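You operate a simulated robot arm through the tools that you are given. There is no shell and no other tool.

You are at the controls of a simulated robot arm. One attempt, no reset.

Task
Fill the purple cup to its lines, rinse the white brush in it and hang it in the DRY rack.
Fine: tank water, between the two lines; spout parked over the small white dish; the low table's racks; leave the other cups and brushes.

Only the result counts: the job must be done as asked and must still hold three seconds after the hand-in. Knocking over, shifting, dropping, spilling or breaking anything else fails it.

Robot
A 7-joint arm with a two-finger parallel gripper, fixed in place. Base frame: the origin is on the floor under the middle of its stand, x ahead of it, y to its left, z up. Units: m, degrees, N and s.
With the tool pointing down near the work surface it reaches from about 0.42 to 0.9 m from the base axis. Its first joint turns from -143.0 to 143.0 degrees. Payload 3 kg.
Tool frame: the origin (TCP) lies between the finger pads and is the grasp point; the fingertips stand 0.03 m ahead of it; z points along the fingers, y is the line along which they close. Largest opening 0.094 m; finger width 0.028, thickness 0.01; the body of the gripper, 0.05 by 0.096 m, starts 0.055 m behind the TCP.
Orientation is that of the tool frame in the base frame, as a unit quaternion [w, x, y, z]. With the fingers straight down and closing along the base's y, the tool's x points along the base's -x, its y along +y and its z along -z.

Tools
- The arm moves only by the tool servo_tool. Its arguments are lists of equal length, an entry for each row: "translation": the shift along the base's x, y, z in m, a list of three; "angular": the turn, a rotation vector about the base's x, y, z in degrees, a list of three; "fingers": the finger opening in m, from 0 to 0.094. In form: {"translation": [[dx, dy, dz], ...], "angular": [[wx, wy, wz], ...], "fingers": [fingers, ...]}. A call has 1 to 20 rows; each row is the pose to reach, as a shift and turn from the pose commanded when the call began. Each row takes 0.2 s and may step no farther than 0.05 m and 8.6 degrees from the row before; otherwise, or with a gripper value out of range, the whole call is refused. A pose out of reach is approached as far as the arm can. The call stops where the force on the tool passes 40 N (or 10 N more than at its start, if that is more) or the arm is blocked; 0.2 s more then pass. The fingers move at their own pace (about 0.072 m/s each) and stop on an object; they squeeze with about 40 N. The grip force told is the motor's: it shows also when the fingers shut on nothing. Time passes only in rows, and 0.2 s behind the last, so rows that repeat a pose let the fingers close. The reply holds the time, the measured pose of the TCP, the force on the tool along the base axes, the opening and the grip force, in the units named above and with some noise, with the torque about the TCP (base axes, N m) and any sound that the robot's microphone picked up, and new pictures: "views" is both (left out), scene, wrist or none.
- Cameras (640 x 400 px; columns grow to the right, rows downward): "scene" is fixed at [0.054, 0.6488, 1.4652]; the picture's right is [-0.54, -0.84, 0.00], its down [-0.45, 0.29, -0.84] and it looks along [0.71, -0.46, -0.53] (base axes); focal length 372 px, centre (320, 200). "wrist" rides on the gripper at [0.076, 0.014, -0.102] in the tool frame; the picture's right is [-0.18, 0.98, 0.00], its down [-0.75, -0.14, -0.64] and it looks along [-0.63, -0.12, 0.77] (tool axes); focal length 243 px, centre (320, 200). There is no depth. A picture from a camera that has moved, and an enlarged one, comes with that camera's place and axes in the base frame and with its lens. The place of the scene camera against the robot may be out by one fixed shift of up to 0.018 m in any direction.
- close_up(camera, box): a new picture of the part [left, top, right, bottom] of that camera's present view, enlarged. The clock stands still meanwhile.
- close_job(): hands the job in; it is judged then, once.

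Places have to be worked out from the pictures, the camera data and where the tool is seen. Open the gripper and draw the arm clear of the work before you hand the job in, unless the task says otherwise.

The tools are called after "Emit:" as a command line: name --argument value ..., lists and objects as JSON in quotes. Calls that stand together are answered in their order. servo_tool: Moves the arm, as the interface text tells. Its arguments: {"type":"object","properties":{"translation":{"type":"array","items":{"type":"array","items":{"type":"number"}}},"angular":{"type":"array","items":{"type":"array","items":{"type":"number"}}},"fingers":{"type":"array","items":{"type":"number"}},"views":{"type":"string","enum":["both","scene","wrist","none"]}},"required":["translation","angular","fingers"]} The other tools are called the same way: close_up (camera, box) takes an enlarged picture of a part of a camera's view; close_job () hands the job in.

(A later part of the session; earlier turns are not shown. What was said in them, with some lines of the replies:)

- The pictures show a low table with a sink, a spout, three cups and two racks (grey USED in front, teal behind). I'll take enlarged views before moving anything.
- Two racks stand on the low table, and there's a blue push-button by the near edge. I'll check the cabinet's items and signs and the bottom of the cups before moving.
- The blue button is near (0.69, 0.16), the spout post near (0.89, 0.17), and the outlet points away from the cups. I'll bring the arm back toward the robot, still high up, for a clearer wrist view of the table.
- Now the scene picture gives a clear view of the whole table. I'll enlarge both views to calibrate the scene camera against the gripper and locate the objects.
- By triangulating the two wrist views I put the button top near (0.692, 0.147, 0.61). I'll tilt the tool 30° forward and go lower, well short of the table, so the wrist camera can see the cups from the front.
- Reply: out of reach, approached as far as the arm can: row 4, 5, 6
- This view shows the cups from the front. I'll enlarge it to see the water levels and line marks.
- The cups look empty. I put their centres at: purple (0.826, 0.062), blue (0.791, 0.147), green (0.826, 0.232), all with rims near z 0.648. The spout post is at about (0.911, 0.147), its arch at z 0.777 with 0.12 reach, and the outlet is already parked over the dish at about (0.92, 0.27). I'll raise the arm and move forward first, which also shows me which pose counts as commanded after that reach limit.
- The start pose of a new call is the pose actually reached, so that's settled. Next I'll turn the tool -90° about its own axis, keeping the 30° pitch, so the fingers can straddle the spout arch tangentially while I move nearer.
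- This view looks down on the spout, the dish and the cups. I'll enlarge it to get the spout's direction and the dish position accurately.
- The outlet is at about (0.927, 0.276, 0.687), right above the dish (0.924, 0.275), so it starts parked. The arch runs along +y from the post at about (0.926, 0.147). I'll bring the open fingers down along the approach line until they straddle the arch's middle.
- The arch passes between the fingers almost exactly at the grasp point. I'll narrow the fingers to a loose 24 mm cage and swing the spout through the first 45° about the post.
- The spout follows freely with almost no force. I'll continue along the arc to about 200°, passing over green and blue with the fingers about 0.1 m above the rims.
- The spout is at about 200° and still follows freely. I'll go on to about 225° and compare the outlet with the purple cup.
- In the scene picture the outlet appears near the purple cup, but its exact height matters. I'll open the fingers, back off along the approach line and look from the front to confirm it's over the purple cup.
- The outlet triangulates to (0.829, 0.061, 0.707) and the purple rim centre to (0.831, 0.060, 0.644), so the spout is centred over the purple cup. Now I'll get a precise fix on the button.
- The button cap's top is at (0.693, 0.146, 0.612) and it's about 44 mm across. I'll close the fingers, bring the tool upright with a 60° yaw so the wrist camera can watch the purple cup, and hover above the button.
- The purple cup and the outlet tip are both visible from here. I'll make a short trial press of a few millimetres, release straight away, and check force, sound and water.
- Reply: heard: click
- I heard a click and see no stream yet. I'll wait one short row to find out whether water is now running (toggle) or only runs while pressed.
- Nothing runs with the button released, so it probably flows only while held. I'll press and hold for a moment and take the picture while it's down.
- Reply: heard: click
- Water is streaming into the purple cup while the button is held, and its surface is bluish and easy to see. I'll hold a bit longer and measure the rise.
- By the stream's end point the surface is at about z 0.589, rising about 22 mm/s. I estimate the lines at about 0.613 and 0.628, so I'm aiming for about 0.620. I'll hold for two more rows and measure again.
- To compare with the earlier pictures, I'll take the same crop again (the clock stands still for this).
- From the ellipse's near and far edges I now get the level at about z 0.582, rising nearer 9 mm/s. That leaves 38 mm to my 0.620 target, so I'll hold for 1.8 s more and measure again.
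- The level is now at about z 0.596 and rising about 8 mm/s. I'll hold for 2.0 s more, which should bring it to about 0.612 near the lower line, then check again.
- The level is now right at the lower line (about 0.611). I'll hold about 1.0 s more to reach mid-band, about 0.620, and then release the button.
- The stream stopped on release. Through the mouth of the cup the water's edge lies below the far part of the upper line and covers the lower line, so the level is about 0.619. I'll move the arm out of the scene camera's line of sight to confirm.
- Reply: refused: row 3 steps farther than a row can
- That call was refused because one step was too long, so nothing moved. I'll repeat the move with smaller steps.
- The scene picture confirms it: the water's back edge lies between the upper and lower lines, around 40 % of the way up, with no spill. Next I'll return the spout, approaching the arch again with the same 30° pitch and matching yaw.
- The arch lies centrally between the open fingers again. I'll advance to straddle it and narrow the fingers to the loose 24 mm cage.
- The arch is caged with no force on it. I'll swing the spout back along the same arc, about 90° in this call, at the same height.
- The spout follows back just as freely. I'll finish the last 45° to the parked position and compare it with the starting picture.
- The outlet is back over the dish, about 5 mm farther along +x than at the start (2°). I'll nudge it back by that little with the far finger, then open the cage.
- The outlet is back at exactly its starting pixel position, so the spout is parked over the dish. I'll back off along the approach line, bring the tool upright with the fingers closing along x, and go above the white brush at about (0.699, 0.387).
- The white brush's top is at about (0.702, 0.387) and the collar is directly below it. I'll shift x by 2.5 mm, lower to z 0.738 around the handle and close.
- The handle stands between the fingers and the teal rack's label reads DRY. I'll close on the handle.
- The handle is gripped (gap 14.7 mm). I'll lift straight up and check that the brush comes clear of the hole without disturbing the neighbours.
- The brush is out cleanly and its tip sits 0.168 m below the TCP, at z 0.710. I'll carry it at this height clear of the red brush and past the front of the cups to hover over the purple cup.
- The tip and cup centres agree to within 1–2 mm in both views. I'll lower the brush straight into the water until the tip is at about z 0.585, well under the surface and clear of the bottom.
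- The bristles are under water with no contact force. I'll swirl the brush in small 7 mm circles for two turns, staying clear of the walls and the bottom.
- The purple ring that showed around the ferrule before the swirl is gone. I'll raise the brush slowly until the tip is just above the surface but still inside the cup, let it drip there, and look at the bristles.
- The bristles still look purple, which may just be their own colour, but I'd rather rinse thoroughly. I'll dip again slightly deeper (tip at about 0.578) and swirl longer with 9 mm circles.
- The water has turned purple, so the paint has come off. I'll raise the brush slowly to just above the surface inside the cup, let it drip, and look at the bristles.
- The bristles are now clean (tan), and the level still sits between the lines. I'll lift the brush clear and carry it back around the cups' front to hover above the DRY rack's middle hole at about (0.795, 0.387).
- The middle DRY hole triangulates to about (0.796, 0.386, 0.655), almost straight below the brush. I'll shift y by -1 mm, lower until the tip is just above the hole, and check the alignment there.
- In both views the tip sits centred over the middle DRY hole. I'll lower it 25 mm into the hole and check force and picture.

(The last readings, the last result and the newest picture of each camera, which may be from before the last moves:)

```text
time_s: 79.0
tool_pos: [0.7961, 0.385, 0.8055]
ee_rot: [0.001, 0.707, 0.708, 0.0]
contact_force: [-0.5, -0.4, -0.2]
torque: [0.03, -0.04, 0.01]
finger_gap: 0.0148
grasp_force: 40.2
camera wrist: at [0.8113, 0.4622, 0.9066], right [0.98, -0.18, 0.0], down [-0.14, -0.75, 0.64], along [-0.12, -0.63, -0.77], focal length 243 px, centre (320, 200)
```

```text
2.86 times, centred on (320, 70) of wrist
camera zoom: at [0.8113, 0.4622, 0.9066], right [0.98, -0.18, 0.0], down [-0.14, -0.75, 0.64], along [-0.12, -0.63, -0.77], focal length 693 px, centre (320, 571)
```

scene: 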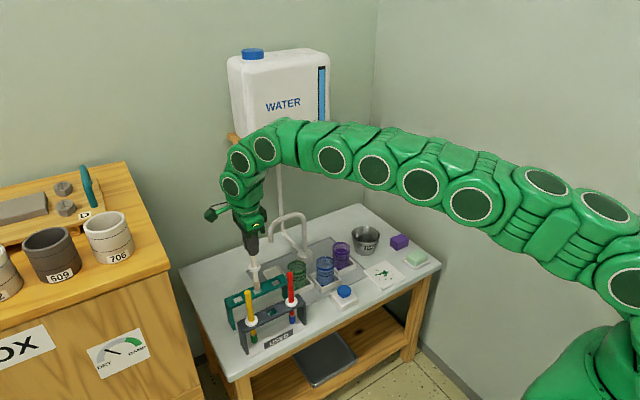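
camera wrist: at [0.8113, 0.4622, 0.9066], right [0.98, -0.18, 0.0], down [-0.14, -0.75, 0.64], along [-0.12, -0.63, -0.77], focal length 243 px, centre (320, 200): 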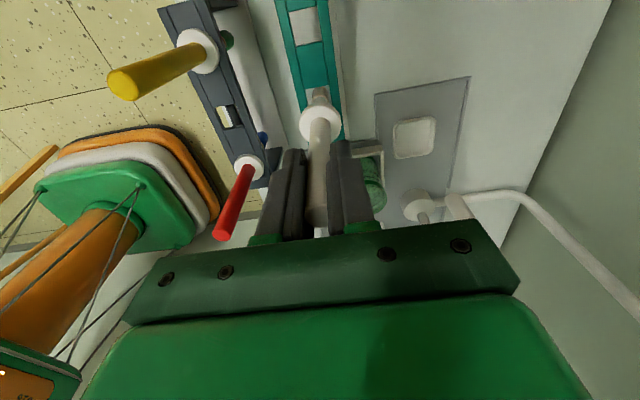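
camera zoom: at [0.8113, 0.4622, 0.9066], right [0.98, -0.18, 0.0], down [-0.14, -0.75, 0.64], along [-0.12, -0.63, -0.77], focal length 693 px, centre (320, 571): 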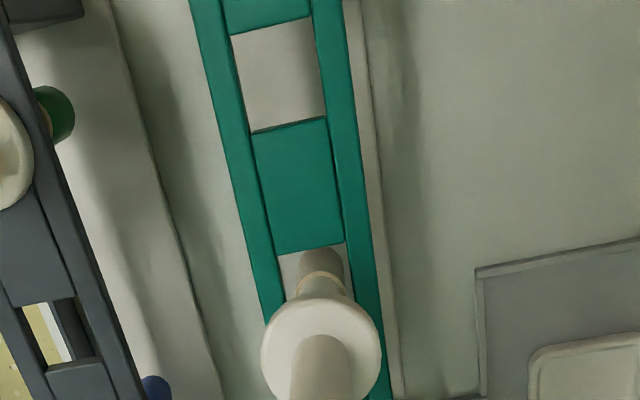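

It's entering the hole freely with no contact force. I'll keep lowering until the collar is just above the rack.

Emit:
servo_tool --translation '[[0, 0, -0.012], [0, 0, -0.024], [0, 0, -0.036], [0, 0, -0.048], [0, 0, -0.058]]' --angular '[[0, 0, 0], [0, 0, 0], [0, 0, 0], [0, 0, 0], [0, 0, 0]]' --fingers '[0, 0, 0, 0, 0]' --views "wrist"

Emit:
close_up --camera "scene" --box '[230, 250, 310, 330]'

Emit:
close_up --camera "wrist" --box '[270, 0, 370, 140]'

```text
time_s: 80.2
tool_pos: [0.7979, 0.3867, 0.7487]
ee_rot: [0.001, 0.706, 0.708, 0.002]
contact_force: [-9.8, -5.0, 26.2]
torque: [-0.53, 0.77, 0.0]
finger_gap: 0.0148
grasp_force: 40.4
camera wrist: at [0.812, 0.4622, 0.8506], right [0.98, -0.18, 0.0], down [-0.14, -0.75, 0.64], along [-0.12, -0.63, -0.77], focal length 243 px, centre (320, 200)
```

wrist: 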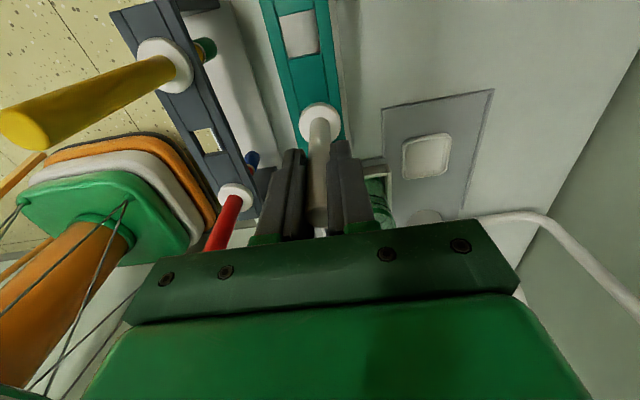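

```text
5.00 times, centred on (270, 290) of scene
camera zoom: at [0.054, 0.6488, 1.4652], right [-0.54, -0.84, 0.0], down [-0.45, 0.29, -0.84], along [0.71, -0.46, -0.53], focal length 1859 px, centre (570, -250)
```

zoom: 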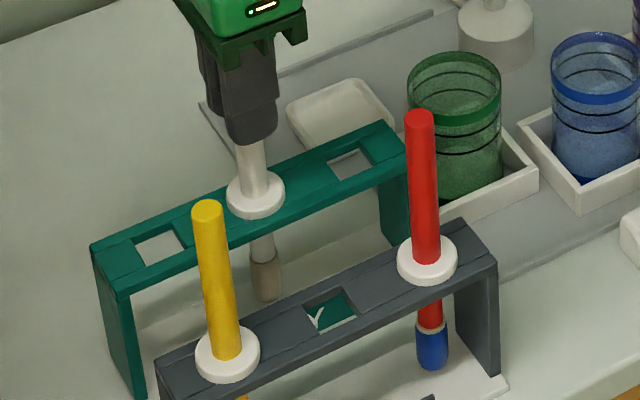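

```text
2.86 times, centred on (320, 70) of wrist
camera zoom: at [0.812, 0.4622, 0.8506], right [0.98, -0.18, 0.0], down [-0.14, -0.75, 0.64], along [-0.12, -0.63, -0.77], focal length 693 px, centre (320, 571)
```

zoom: 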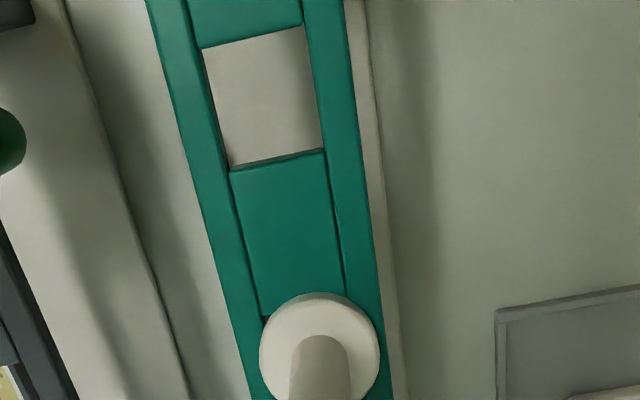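

The collar has come down on the rack (26 N upward reaction) and the clean tip hangs below it. I'll ease up by about 2 mm to relieve the load before letting go.

Emit:
servo_tool --translation '[[0, 0, 0.001], [0, 0, 0.002]]' --angular '[[0, 0, 0], [0, 0, 0]]' --fingers '[0, 0]' --views "none"

Emit:
close_up --camera "scene" --box '[240, 255, 300, 315]'

```text
time_s: 80.8
tool_pos: [0.7966, 0.3862, 0.7495]
ee_rot: [0.0, 0.707, 0.708, 0.001]
contact_force: [3.5, 0.1, 9.6]
torque: [0.05, -0.26, 0.01]
finger_gap: 0.0147
grasp_force: 39.9
```

```text
6.67 times, centred on (270, 285) of scene
camera zoom: at [0.054, 0.6488, 1.4652], right [-0.54, -0.84, 0.0], down [-0.45, 0.29, -0.84], along [0.71, -0.46, -0.53], focal length 2478 px, centre (653, -367)
```

zoom: 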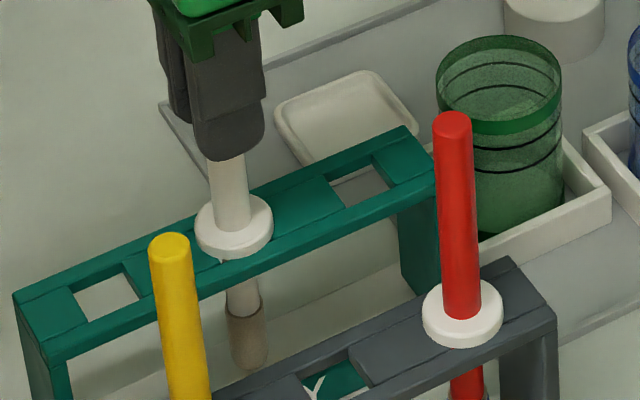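

The load is down to about 10 N and the collar sits flat on the DRY rack. I'll ease up 1 mm more and open the fingers.

Emit:
servo_tool --translation '[[0, 0, 0.001], [0, 0, 0.001], [0, 0, 0.001], [0, 0, 0.001], [0, 0, 0.001], [0, 0, 0.001]]' --angular '[[0, 0, 0], [0, 0, 0], [0, 0, 0], [0, 0, 0], [0, 0, 0], [0, 0, 0]]' --fingers '[0, 0.016, 0.02, 0.03, 0.045, 0.05]'

Emit:
close_up --camera "scene" --box '[230, 250, 310, 330]'

Emit:
close_up --camera "wrist" --box '[220, 50, 420, 240]'

```text
time_s: 82.2
tool_pos: [0.7946, 0.3875, 0.7492]
ee_rot: [0.0, 0.706, 0.708, 0.0]
contact_force: [0.6, -0.1, 0.2]
torque: [-0.01, -0.01, -0.02]
finger_gap: 0.0501
grasp_force: 0.0
camera wrist: at [0.8112, 0.4625, 0.8514], right [0.98, -0.18, 0.0], down [-0.14, -0.75, 0.64], along [-0.12, -0.63, -0.77], focal length 243 px, centre (320, 200)
```

scene: 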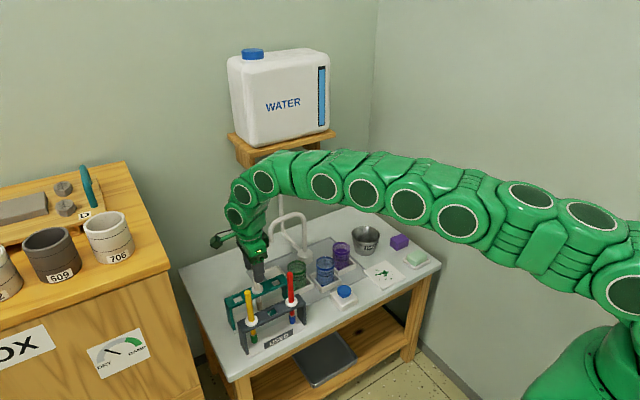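
wrist: 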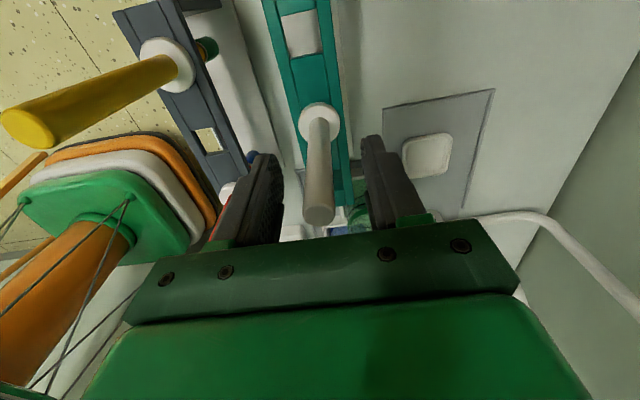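

```text
5.00 times, centred on (270, 290) of scene
camera zoom: at [0.054, 0.6488, 1.4652], right [-0.54, -0.84, 0.0], down [-0.45, 0.29, -0.84], along [0.71, -0.46, -0.53], focal length 1859 px, centre (570, -250)
```

zoom: 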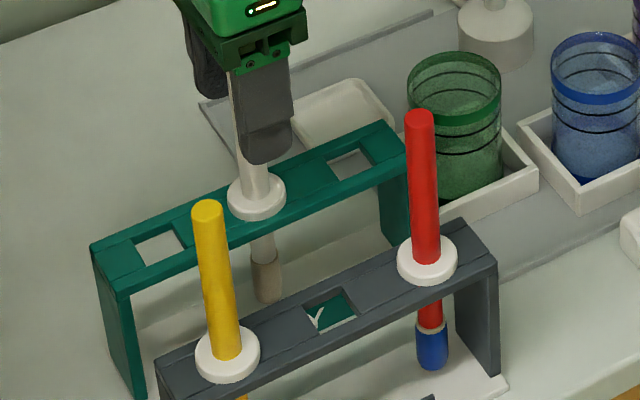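

```text
2.11 times, centred on (320, 145) of wrist
camera zoom: at [0.8112, 0.4625, 0.8514], right [0.98, -0.18, 0.0], down [-0.14, -0.75, 0.64], along [-0.12, -0.63, -0.77], focal length 511 px, centre (320, 316)
```

zoom: 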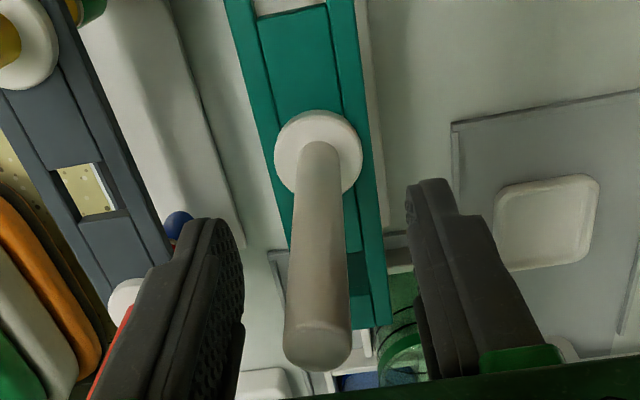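

The brush stands upright in the DRY rack, released, with both fingers clear of it. I'll raise straight up and then draw the arm back away from the table.

Emit:
servo_tool --translation '[[0, 0, 0.02], [0, 0, 0.045], [0, 0, 0.075], [0, 0, 0.105], [0, 0, 0.135], [-0.02, -0.02, 0.16], [-0.045, -0.045, 0.175], [-0.07, -0.075, 0.185], [-0.095, -0.105, 0.19], [-0.12, -0.135, 0.195], [-0.145, -0.165, 0.2], [-0.17, -0.195, 0.2], [-0.195, -0.225, 0.2], [-0.21, -0.255, 0.2], [-0.22, -0.285, 0.2]]' --angular '[[0, 0, 0], [0, 0, 0], [0, 0, 0], [0, 0, 0], [0, 0, 0], [0, 0, 6], [0, 0, 12], [0, 0, 18], [0, 0, 24], [0, 0, 30], [0, 0, 36], [0, 0, 42], [0, 0, 48], [0, 0, 54], [0, 0, 60]]' --fingers '[0.05, 0.05, 0.05, 0.05, 0.06, 0.07, 0.08, 0.09, 0.09, 0.09, 0.09, 0.09, 0.09, 0.09, 0.09]'

Emit:
close_up --camera "scene" --box '[215, 240, 315, 340]'

Emit:
close_up --camera "scene" --box '[325, 236, 357, 261]'

Emit:
close_up --camera "scene" --box '[180, 190, 450, 360]'

```text
time_s: 85.4
tool_pos: [0.5757, 0.1011, 0.9515]
ee_rot: [0.0, 0.257, 0.966, 0.0]
contact_force: [-0.2, -1.0, -0.2]
torque: [0.0, 0.0, 0.04]
finger_gap: 0.09
grasp_force: 0.1
camera wrist: at [0.5181, 0.151, 1.053], right [0.65, 0.76, 0.0], down [0.58, -0.5, 0.64], along [0.49, -0.42, -0.77], focal length 243 px, centre (320, 200)
```

scene: 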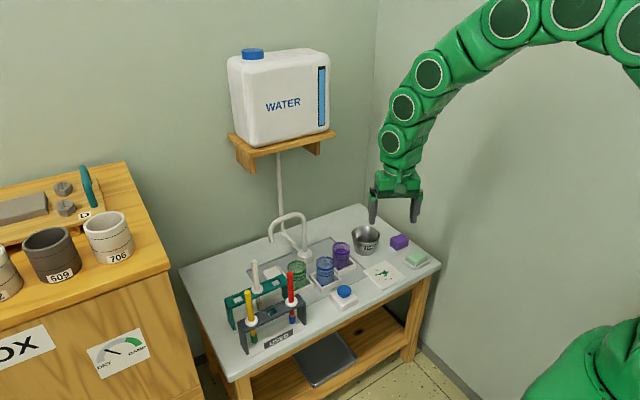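
wrist: 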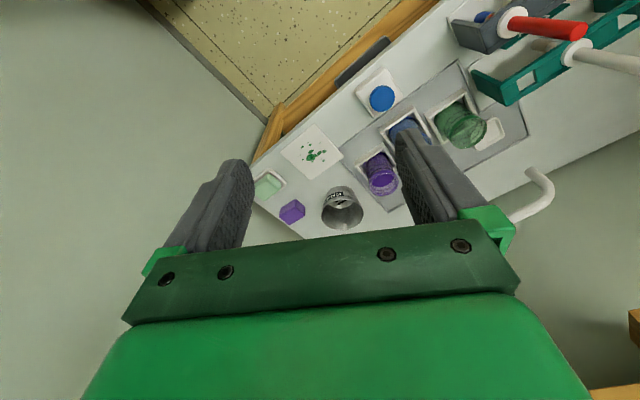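

```text
4.00 times, centred on (265, 290) of scene
camera zoom: at [0.054, 0.6488, 1.4652], right [-0.54, -0.84, 0.0], down [-0.45, 0.29, -0.84], along [0.71, -0.46, -0.53], focal length 1487 px, centre (540, -160)
```

zoom: 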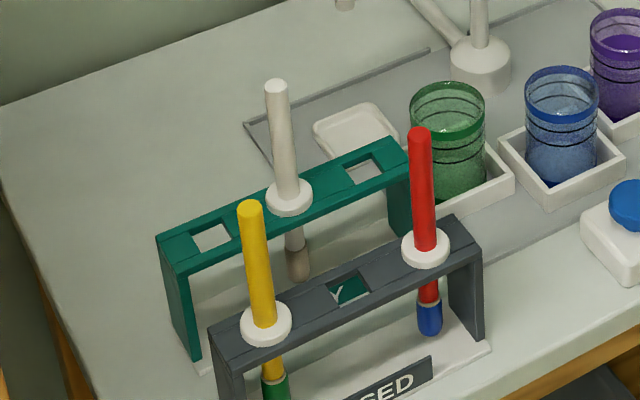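

```text
16.00 times, centred on (341, 248) of scene
camera zoom: at [0.054, 0.6488, 1.4652], right [-0.54, -0.84, 0.0], down [-0.45, 0.29, -0.84], along [0.71, -0.46, -0.53], focal length 5948 px, centre (-16, -576)
```

zoom: 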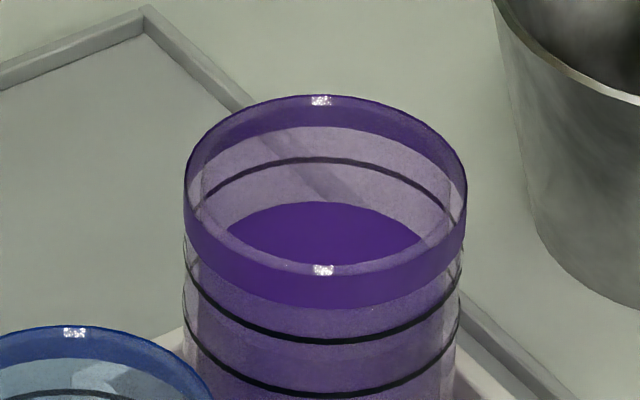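

```text
2.35 times, centred on (315, 275) of scene
camera zoom: at [0.054, 0.6488, 1.4652], right [-0.54, -0.84, 0.0], down [-0.45, 0.29, -0.84], along [0.71, -0.46, -0.53], focal length 875 px, centre (332, 24)
```

zoom: 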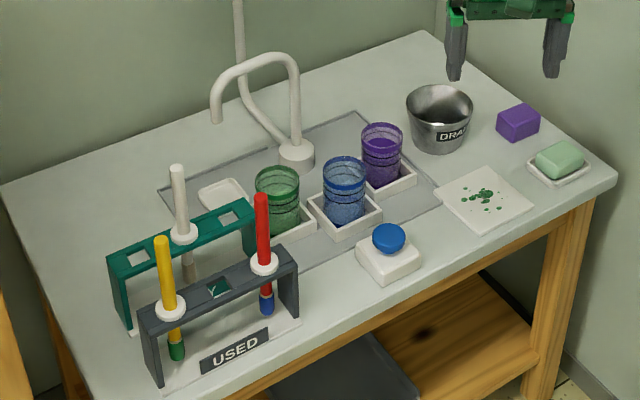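

Everything looks in place: the clean white brush hangs in the DRY rack, the spout is over its dish, and the level reads between the lines. I'll check the rack against the starting picture and take a flatter wrist view of the water against the lines before handing in.

Emit:
servo_tool --translation '[[0.003, -0.002, -0.03], [0.006, -0.004, -0.06], [0.01, -0.008, -0.09], [0.014, -0.012, -0.12], [0.018, -0.016, -0.15], [0.022, -0.02, -0.175], [0.024, -0.02, -0.19]]' --angular '[[-1.12, -4.19, 4.19], [-2.25, -8.37, 8.37], [-3.37, -12.56, 12.56], [-4.49, -16.74, 16.74], [-5.61, -20.93, 20.93], [-6.74, -25.11, 25.11], [-7.86, -29.3, 29.3]]' --fingers '[0.09, 0.09, 0.09, 0.09, 0.09, 0.09, 0.09]'

Emit:
close_up --camera "wrist" --box '[240, 90, 420, 230]'

Emit:
close_up --camera "scene" --box '[210, 260, 330, 360]'

```text
time_s: 87.0
tool_pos: [0.599, 0.0804, 0.7592]
ee_rot: [0.259, -0.002, 0.966, 0.001]
contact_force: [-0.2, 0.2, 0.7]
torque: [0.03, 0.02, -0.05]
finger_gap: 0.0901
grasp_force: 0.1
camera wrist: at [0.4836, 0.0956, 0.8099], right [0.16, 0.98, 0.09], down [0.33, -0.14, 0.93], along [0.93, -0.12, -0.35], focal length 243 px, centre (320, 200)
```

scene: 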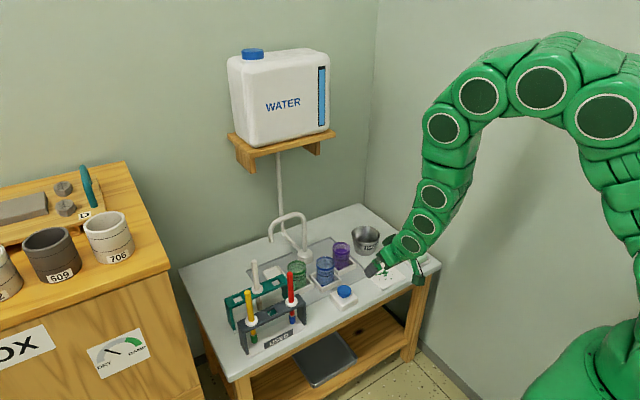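
wrist: 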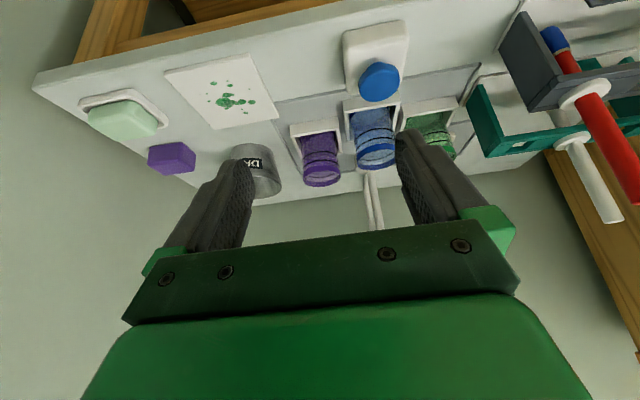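

```text
2.86 times, centred on (330, 160) of wrist
camera zoom: at [0.4836, 0.0956, 0.8099], right [0.16, 0.98, 0.09], down [0.33, -0.14, 0.93], along [0.93, -0.12, -0.35], focal length 693 px, centre (291, 314)
```

zoom: 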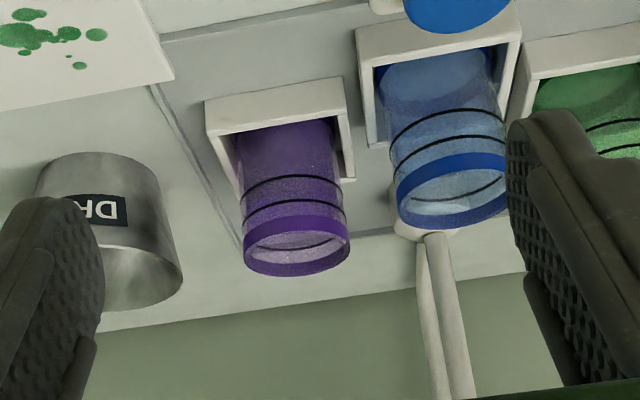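

```text
4.00 times, centred on (270, 310) of scene
camera zoom: at [0.054, 0.6488, 1.4652], right [-0.54, -0.84, 0.0], down [-0.45, 0.29, -0.84], along [0.71, -0.46, -0.53], focal length 1487 px, centre (520, -240)
```

zoom: 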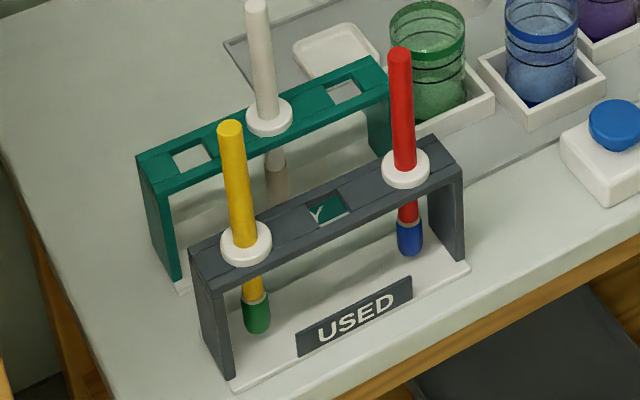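

The racks and the other brushes are pixel-identical to the start. One closer look at the purple cup's lines and water from this flatter angle.

Emit:
close_up --camera "wrist" --box '[290, 115, 360, 195]'

Emit:
close_up --camera "scene" --box '[318, 236, 366, 274]'

```text
5.00 times, centred on (325, 155) of wrist
camera zoom: at [0.4836, 0.0956, 0.8099], right [0.16, 0.98, 0.09], down [0.33, -0.14, 0.93], along [0.93, -0.12, -0.35], focal length 1213 px, centre (295, 425)
```

zoom: 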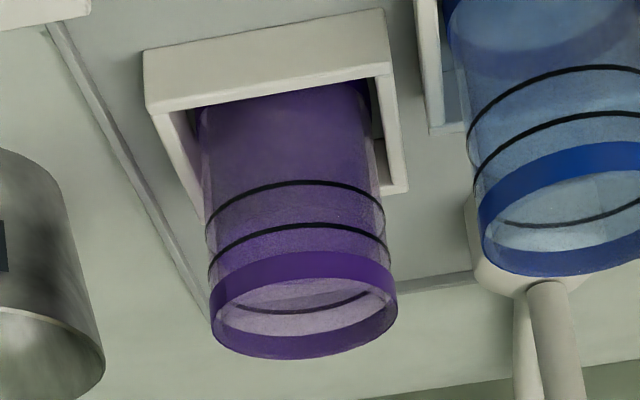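

```text
10.53 times, centred on (342, 255) of scene
camera zoom: at [0.054, 0.6488, 1.4652], right [-0.54, -0.84, 0.0], down [-0.45, 0.29, -0.84], along [0.71, -0.46, -0.53], focal length 3913 px, centre (88, -379)
```

zoom: 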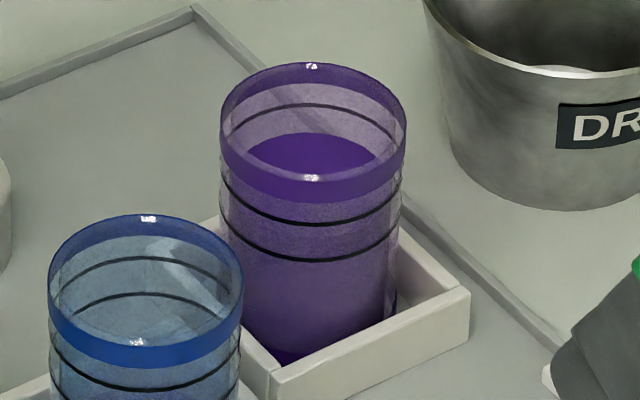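

The lower line's far side is under water while the upper line's is still above it, so the level is between the lines. Nothing else has shifted. I'll draw the arm up and clear of the table.

Emit:
servo_tool --translation '[[0, -0.01, 0.03], [0, -0.02, 0.06], [0, -0.03, 0.09], [0, -0.04, 0.12], [0, -0.05, 0.15], [0, -0.06, 0.18], [0, -0.06, 0.2], [0, -0.06, 0.2]]' --angular '[[0, 4, 0], [0, 8, 0], [0, 12, 0], [0, 16, 0], [0, 20, 0], [0, 25, 0], [0, 30, 0], [0, 30, 0]]' --fingers '[0.09, 0.09, 0.09, 0.09, 0.09, 0.09, 0.09, 0.09]' --views "scene"

Emit:
close_up --camera "scene" --box '[180, 190, 450, 360]'

```text
time_s: 88.8
tool_pos: [0.6001, 0.0207, 0.9607]
ee_rot: [-0.001, -0.001, 1.0, 0.0]
contact_force: [-0.2, -0.3, 0.4]
torque: [0.03, 0.01, -0.02]
finger_gap: 0.0901
grasp_force: 0.0
```

scene: 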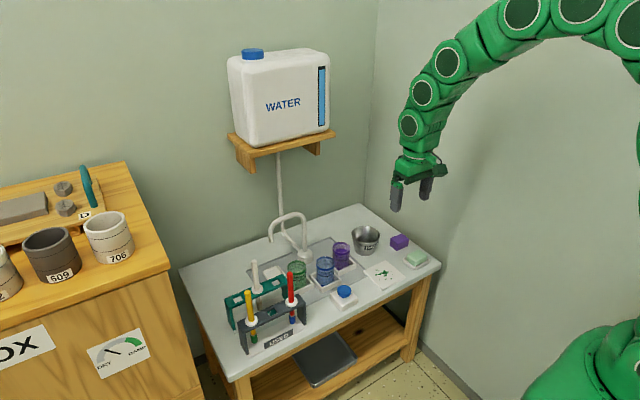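

```text
2.35 times, centred on (315, 275) of scene
camera zoom: at [0.054, 0.6488, 1.4652], right [-0.54, -0.84, 0.0], down [-0.45, 0.29, -0.84], along [0.71, -0.46, -0.53], focal length 875 px, centre (332, 24)
```

zoom: 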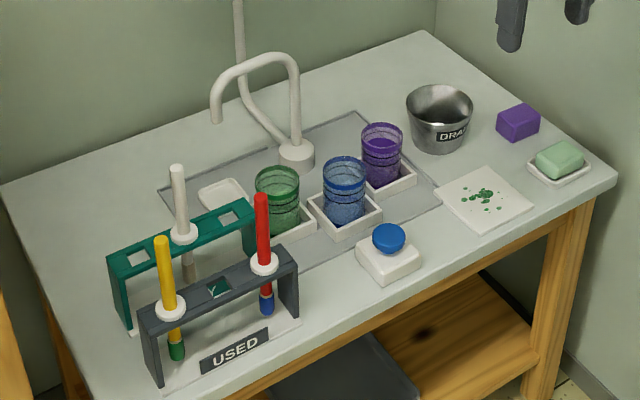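

The final view shows everything as asked: purple cup filled between its lines, clean white brush hanging in the DRY rack, spout parked over the dish, other items untouched. The gripper is open and the arm is clear, so I'm handing the job in.

Emit:
close_job

```text
The job is handed in.
```

The purple cup is filled, and the white brush is rinsed and hanging in the DRY rack. I've handed the job in; no verdict has come back.

- **Water:** It came from the tank through the spout. By my estimate from the pictures, the level is roughly 40% of the way up from the lower line to the upper one. It did not change after the rinse.
- **Rinse:** The first swirl left the bristles purple, so I dipped the brush deeper and swirled longer. The water then turned purple and the bristles came out clean.
- **Brush:** It hangs in the middle hole of the teal DRY rack on the low table, with its collar resting on the rack. It came down with about 26 N on the rack, which I eased off before letting go. The rack did not shift.
- **Spout:** It is back over the small white dish, within a pixel of where it started in the scene picture.
- **Everything else:** In the last pictures the other cups, brushes and racks look unmoved, and I saw no spill. The gripper is open and the arm is clear of the table.
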